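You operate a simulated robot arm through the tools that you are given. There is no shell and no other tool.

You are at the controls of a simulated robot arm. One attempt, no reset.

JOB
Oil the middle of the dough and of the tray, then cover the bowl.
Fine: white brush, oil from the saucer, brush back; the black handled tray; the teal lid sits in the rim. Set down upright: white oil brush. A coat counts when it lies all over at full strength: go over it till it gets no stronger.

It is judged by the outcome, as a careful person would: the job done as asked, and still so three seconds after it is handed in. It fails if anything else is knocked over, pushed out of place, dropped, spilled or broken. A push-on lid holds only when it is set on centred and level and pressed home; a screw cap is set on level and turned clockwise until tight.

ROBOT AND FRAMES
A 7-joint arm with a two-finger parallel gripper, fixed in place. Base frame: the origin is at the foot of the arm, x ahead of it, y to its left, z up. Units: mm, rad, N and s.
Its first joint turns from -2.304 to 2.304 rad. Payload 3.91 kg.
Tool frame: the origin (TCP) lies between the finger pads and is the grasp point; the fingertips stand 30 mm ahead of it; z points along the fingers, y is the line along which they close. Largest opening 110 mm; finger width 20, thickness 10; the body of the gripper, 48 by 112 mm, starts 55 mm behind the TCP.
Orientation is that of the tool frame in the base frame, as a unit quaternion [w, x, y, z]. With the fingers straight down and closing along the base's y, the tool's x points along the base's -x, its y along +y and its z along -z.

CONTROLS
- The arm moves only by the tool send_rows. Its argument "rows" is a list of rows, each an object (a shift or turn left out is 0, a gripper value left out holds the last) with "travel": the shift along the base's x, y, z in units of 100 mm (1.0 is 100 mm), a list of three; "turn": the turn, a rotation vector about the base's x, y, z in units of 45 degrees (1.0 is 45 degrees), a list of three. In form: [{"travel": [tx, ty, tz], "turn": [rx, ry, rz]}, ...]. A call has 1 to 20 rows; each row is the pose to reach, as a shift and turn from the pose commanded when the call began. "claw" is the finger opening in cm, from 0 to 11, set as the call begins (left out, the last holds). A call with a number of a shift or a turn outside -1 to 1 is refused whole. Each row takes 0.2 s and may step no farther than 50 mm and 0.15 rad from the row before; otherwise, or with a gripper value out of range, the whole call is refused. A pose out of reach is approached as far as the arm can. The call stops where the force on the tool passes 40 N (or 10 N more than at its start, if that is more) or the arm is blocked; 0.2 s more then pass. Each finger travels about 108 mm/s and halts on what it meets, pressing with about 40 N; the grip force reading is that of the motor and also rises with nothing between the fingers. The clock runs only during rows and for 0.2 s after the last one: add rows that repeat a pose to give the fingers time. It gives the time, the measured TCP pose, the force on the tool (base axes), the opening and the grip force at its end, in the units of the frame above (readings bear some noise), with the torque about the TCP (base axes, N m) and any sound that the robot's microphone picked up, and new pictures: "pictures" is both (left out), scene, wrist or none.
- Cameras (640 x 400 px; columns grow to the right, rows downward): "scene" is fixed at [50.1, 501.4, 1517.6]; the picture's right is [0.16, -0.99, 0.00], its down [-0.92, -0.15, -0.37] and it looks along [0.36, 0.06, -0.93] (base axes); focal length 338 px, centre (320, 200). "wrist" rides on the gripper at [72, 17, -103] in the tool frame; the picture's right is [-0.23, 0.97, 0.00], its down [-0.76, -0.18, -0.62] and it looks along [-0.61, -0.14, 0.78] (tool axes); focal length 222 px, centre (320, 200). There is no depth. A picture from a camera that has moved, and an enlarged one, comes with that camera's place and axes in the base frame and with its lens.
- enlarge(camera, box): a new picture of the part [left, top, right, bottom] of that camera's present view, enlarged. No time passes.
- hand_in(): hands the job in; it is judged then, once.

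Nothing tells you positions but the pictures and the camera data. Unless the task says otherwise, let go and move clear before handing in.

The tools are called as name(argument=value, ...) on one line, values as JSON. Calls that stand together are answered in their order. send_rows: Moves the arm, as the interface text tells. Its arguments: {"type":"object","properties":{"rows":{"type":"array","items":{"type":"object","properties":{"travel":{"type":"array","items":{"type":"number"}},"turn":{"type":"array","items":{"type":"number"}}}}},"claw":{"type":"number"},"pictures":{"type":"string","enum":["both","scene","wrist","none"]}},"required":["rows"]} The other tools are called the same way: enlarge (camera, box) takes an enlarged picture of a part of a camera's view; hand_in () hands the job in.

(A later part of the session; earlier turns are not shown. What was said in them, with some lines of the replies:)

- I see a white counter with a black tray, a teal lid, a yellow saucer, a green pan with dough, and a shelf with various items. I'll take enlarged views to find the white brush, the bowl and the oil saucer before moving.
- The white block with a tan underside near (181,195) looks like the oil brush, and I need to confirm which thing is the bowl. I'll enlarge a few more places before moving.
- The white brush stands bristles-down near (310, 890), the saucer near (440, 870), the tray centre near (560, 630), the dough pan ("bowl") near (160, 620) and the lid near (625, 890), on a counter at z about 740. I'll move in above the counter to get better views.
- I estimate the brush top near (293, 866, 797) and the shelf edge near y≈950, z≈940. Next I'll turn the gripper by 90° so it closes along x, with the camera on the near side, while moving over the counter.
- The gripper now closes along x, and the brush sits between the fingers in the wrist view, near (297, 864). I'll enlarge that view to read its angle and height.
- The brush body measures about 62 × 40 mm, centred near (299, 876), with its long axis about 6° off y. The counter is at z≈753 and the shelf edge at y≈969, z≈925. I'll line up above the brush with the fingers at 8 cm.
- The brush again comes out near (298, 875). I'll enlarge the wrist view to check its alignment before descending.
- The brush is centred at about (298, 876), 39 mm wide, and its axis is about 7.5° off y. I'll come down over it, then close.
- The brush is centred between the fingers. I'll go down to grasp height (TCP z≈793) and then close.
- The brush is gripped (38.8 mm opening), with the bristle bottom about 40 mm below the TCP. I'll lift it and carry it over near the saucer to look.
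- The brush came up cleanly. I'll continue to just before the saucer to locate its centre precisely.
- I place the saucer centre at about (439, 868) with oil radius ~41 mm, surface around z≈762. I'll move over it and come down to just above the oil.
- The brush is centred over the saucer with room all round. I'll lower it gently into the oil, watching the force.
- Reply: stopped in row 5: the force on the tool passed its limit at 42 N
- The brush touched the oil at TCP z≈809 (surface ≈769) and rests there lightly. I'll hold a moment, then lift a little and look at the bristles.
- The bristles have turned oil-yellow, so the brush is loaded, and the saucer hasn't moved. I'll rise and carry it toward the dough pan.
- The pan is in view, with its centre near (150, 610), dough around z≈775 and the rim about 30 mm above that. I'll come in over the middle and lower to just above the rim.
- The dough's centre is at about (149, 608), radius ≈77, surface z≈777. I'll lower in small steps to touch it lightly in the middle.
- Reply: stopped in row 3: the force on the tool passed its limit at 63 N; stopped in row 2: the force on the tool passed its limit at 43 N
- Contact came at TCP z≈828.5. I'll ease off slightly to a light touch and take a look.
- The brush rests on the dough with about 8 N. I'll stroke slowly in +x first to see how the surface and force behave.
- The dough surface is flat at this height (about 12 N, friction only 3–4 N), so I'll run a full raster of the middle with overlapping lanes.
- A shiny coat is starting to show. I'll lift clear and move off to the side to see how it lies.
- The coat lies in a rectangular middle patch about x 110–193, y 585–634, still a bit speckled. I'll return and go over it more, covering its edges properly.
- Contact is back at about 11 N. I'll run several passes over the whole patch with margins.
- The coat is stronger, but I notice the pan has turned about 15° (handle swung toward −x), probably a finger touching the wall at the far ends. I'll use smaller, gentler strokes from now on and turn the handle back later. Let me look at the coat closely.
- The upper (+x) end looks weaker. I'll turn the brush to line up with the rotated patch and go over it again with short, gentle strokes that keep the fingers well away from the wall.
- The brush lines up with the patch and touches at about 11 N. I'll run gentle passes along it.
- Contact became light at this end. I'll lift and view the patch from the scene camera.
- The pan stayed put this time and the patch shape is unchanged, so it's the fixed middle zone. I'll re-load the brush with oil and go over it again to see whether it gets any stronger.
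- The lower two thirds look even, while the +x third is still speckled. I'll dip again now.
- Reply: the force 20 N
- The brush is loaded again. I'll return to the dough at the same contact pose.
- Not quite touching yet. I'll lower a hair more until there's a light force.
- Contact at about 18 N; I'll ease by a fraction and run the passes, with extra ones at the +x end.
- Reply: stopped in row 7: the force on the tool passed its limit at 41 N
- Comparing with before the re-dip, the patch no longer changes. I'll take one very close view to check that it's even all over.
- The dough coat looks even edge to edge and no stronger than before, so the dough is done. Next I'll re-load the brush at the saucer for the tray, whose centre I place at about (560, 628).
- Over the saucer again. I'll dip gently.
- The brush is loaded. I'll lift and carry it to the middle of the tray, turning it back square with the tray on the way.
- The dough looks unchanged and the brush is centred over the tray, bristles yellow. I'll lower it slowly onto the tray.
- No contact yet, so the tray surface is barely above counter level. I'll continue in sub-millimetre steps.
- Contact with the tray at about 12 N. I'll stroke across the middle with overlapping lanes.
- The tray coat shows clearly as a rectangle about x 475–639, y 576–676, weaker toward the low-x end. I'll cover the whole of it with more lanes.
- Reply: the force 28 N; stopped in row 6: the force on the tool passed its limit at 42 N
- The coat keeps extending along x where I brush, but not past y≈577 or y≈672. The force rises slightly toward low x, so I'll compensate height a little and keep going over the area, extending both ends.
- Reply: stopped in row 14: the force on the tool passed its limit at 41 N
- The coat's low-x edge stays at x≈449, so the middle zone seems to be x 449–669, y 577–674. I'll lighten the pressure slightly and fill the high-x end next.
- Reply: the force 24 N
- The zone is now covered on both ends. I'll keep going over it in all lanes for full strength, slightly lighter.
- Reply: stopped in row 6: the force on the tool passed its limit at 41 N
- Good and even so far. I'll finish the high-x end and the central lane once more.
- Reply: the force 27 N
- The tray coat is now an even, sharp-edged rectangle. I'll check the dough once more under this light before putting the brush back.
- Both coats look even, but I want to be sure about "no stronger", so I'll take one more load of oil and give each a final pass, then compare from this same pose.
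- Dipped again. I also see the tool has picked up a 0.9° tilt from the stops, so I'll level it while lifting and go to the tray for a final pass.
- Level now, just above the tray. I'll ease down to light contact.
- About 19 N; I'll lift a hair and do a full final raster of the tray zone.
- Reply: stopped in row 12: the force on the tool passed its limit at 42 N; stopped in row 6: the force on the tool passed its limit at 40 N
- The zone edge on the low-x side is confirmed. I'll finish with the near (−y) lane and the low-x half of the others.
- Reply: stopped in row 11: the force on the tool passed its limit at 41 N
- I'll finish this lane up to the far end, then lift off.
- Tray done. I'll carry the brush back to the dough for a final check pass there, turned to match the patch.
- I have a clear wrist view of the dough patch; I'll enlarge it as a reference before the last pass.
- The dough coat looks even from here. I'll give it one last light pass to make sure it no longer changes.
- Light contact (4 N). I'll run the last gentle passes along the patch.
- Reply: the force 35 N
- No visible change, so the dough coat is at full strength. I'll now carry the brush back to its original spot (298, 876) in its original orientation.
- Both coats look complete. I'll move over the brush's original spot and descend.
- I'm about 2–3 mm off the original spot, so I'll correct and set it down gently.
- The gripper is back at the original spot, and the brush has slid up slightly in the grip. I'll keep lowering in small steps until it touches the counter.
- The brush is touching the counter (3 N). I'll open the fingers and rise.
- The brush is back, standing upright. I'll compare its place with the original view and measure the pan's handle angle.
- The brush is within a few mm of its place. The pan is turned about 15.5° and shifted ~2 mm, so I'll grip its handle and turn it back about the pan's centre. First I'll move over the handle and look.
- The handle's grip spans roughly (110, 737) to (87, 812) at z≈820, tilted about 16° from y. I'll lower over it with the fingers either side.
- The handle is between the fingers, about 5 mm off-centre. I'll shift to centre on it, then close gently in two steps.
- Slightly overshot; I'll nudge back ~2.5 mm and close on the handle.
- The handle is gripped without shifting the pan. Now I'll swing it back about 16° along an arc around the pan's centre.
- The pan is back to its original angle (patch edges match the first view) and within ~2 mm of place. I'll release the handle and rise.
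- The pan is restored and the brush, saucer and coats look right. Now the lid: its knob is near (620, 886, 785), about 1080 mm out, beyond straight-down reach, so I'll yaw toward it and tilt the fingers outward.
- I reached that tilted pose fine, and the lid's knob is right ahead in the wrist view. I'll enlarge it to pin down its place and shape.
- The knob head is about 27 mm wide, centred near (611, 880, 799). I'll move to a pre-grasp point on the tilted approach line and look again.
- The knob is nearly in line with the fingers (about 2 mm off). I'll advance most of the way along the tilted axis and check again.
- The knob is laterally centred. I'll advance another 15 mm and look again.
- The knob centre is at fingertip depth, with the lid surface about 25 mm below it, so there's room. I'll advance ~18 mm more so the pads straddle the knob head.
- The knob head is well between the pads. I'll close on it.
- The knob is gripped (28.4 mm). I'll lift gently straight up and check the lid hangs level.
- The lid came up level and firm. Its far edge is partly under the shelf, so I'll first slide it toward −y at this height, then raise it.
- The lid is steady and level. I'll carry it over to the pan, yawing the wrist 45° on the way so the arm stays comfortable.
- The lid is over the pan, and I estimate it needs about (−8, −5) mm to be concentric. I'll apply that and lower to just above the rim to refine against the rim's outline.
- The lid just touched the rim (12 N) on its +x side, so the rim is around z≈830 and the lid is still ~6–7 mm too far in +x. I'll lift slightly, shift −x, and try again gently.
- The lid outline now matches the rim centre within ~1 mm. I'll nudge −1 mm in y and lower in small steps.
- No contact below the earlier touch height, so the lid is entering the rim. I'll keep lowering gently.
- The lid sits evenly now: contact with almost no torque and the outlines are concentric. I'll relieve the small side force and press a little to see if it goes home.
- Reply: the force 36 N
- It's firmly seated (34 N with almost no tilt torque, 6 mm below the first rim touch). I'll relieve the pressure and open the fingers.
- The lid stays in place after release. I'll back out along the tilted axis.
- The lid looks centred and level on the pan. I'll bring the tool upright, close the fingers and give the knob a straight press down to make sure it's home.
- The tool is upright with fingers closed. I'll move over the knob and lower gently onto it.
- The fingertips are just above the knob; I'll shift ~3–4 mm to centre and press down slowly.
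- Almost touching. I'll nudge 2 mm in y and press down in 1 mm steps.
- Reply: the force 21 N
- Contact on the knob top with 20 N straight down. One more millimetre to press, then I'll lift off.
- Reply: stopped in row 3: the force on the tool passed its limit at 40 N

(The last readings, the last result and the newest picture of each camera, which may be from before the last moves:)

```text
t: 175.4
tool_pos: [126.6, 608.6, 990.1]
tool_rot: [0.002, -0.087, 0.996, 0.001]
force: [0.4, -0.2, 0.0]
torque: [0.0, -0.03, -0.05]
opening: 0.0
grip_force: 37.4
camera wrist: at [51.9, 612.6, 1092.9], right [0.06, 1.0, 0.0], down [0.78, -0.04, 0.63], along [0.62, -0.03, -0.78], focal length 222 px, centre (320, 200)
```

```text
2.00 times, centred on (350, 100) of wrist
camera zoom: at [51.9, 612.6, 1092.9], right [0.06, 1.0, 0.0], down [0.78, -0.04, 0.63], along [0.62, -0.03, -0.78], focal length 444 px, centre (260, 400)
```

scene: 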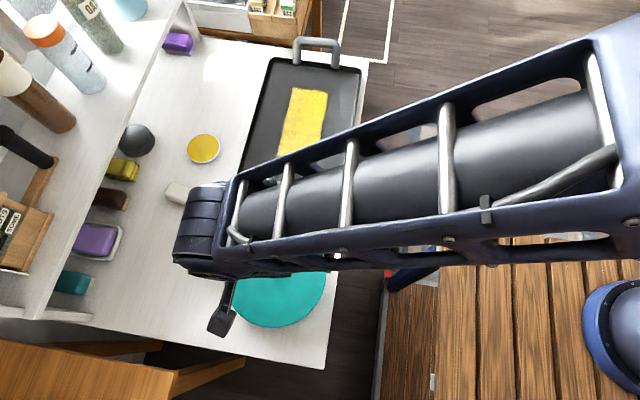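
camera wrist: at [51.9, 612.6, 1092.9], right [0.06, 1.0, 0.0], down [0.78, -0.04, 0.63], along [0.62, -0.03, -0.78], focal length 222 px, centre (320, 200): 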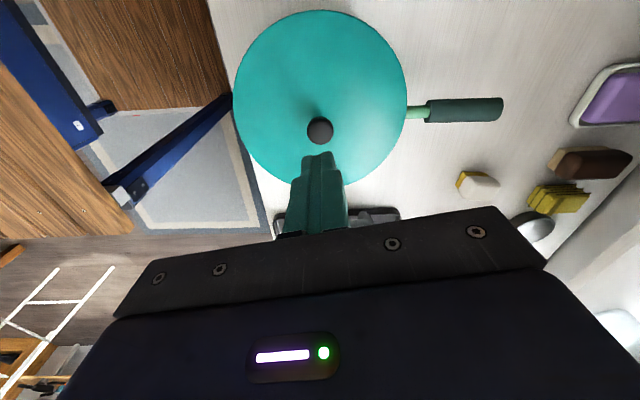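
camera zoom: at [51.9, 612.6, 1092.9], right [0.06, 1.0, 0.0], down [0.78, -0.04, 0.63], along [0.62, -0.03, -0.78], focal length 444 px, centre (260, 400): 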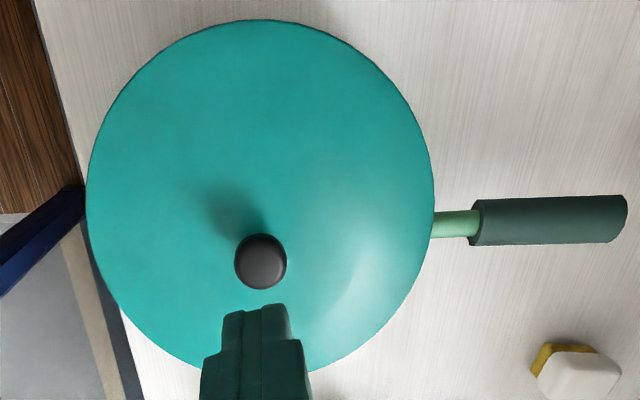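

I'll move the arm clear and check the final scene.

send_rows(rows=[{"travel": [0.3, -0.1, 0.3]}, {"travel": [0.6, -0.3, 0.5]}, {"travel": [0.9, -0.5, 0.6]}], pictures="none")

send_rows(rows=[{"travel": [0.35, -0.25, 0.1]}, {"travel": [0.7, -0.5, 0.1]}, {"travel": [1.0, -0.75, 0.1]}], pictures="none")

send_rows(rows=[{"travel": [0.35, -0.25, 0]}, {"travel": [0.7, -0.5, 0]}, {"travel": [0.9, -0.7, 0]}], pictures="both")

enlarge(camera="scene", box=[160, 200, 360, 325])

enlarge(camera="scene", box=[210, 215, 340, 335])

```text
t: 176.2
tool_pos: [216.5, 560.5, 1047.7]
tool_rot: [0.001, -0.087, 0.996, 0.001]
force: [-0.8, 0.7, 0.0]
torque: [0.0, -0.03, -0.02]
opening: 0.0
grip_force: 37.9
```

```text
t: 177.0
tool_pos: [314.5, 483.8, 1057.9]
tool_rot: [0.002, -0.088, 0.996, 0.002]
force: [-0.2, -0.1, 0.3]
torque: [-0.01, -0.04, 0.0]
opening: 0.0
grip_force: 37.4
```

```text
t: 177.8
tool_pos: [406.6, 413.3, 1058.2]
tool_rot: [0.001, -0.087, 0.996, 0.001]
force: [0.1, 0.3, 0.0]
torque: [-0.03, 0.02, -0.03]
opening: 0.1
grip_force: 38.1
camera wrist: at [332.8, 416.4, 1161.1], right [0.05, 1.0, 0.0], down [0.78, -0.04, 0.62], along [0.62, -0.03, -0.78], focal length 222 px, centre (320, 200)
```

scene: 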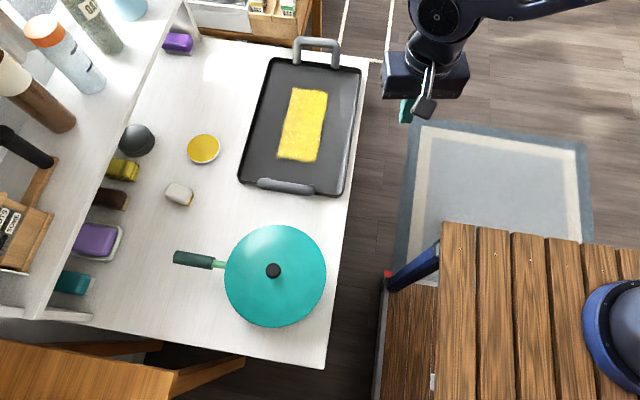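
wrist: 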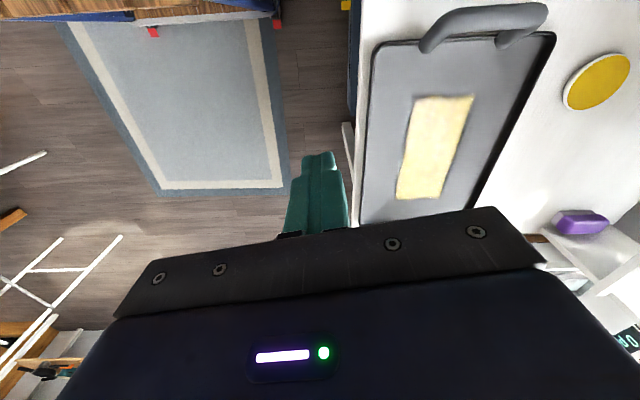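

```text
3.20 times, centred on (260, 262) of scene
camera zoom: at [50.1, 501.4, 1517.6], right [0.16, -0.99, 0.0], down [-0.92, -0.15, -0.37], along [0.36, 0.06, -0.93], focal length 1080 px, centre (512, 0)
```

zoom: 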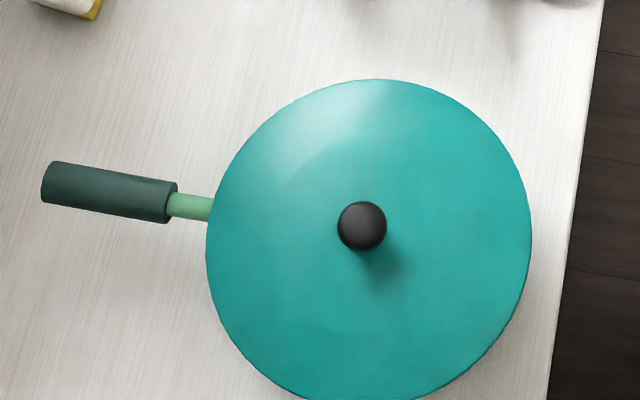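

```text
3.33 times, centred on (275, 275) of scene
camera zoom: at [50.1, 501.4, 1517.6], right [0.16, -0.99, 0.0], down [-0.92, -0.15, -0.37], along [0.36, 0.06, -0.93], focal length 1125 px, centre (470, -50)
```

zoom: 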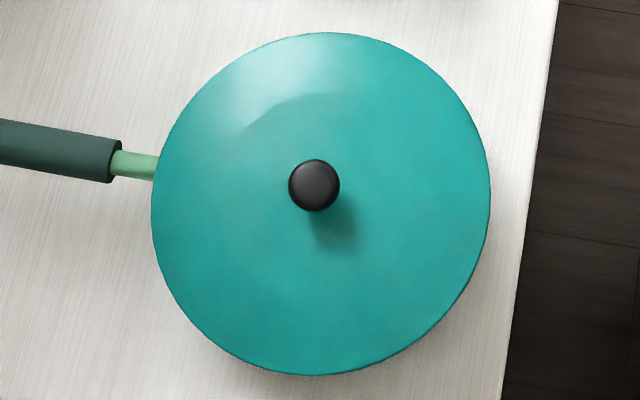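

The lid is concentric with the rim and level, and the handle hasn't moved. I'll do a last check of the tray, brush and surroundings against the first views.

enlarge(camera="scene", box=[160, 20, 380, 200])

enlarge(camera="scene", box=[40, 120, 240, 245])

enlarge(camera="scene", box=[268, 80, 335, 168])

```text
2.22 times, centred on (270, 110) of scene
camera zoom: at [50.1, 501.4, 1517.6], right [0.16, -0.99, 0.0], down [-0.92, -0.15, -0.37], along [0.36, 0.06, -0.93], focal length 750 px, centre (431, 400)
```

zoom: 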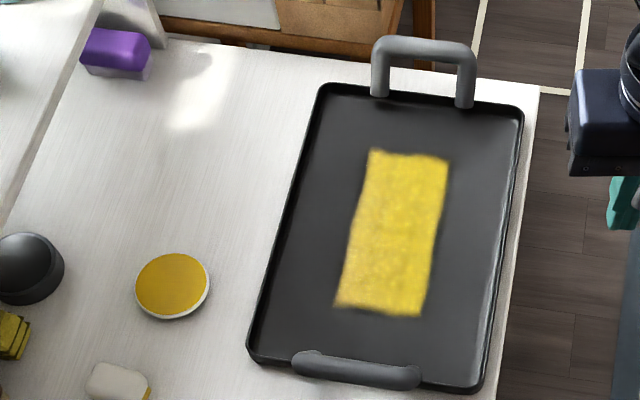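

```text
3.20 times, centred on (140, 182) of scene
camera zoom: at [50.1, 501.4, 1517.6], right [0.16, -0.99, 0.0], down [-0.92, -0.15, -0.37], along [0.36, 0.06, -0.93], focal length 1080 px, centre (896, 256)
```

zoom: 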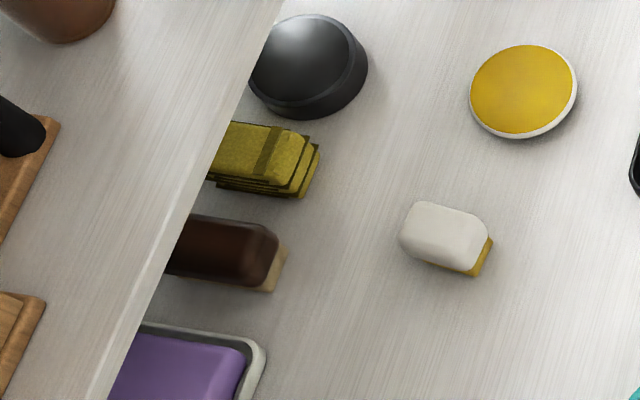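

```text
4.55 times, centred on (302, 124) of scene
camera zoom: at [50.1, 501.4, 1517.6], right [0.16, -0.99, 0.0], down [-0.92, -0.15, -0.37], along [0.36, 0.06, -0.93], focal length 1534 px, centre (404, 546)
```

zoom: 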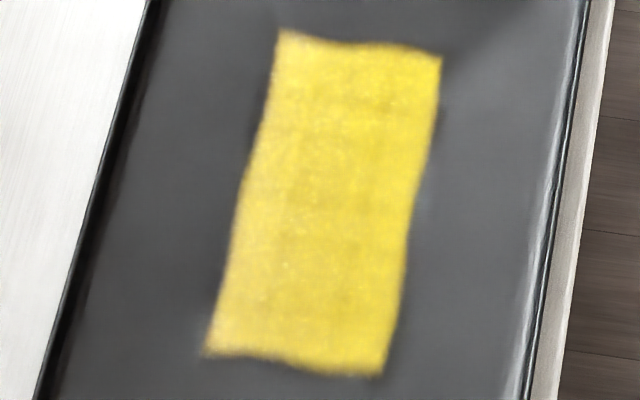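

Everything is in order. The dough and tray have even oil coats, the brush stands upright in its place, the saucer and tray haven't moved, and the lid sits centred and level in the rim with the arm clear. I'm handing in now.

hand_in()

```text
The job is handed in.
```

I oiled the middle of the dough and of the tray, put the white brush back upright, and covered the bowl with the teal lid. The job is handed in.

- **Oil coats:** Both coats look even out to their edges. I went over each again with freshly dipped oil. The dough showed no change on its last pass, and the tray looked the same afterwards.
- **Bowl:** I took the green pan with the dough to be the bowl. While oiling, I accidentally turned it about 15°. I gripped the handle and turned it back, and it now sits within about 2 mm of its original place.
- **Brush:** It stands upright within about 5 mm of where it started. Its bristles are still oily.
- **Lid:** It is centred to within about 1 mm of the rim and level. I pressed it home with about 40 N. The first try touched the rim off-centre, so I lifted it and re-centred it before seating it.

The tray and the saucer have not moved, and nothing was knocked over or spilled.
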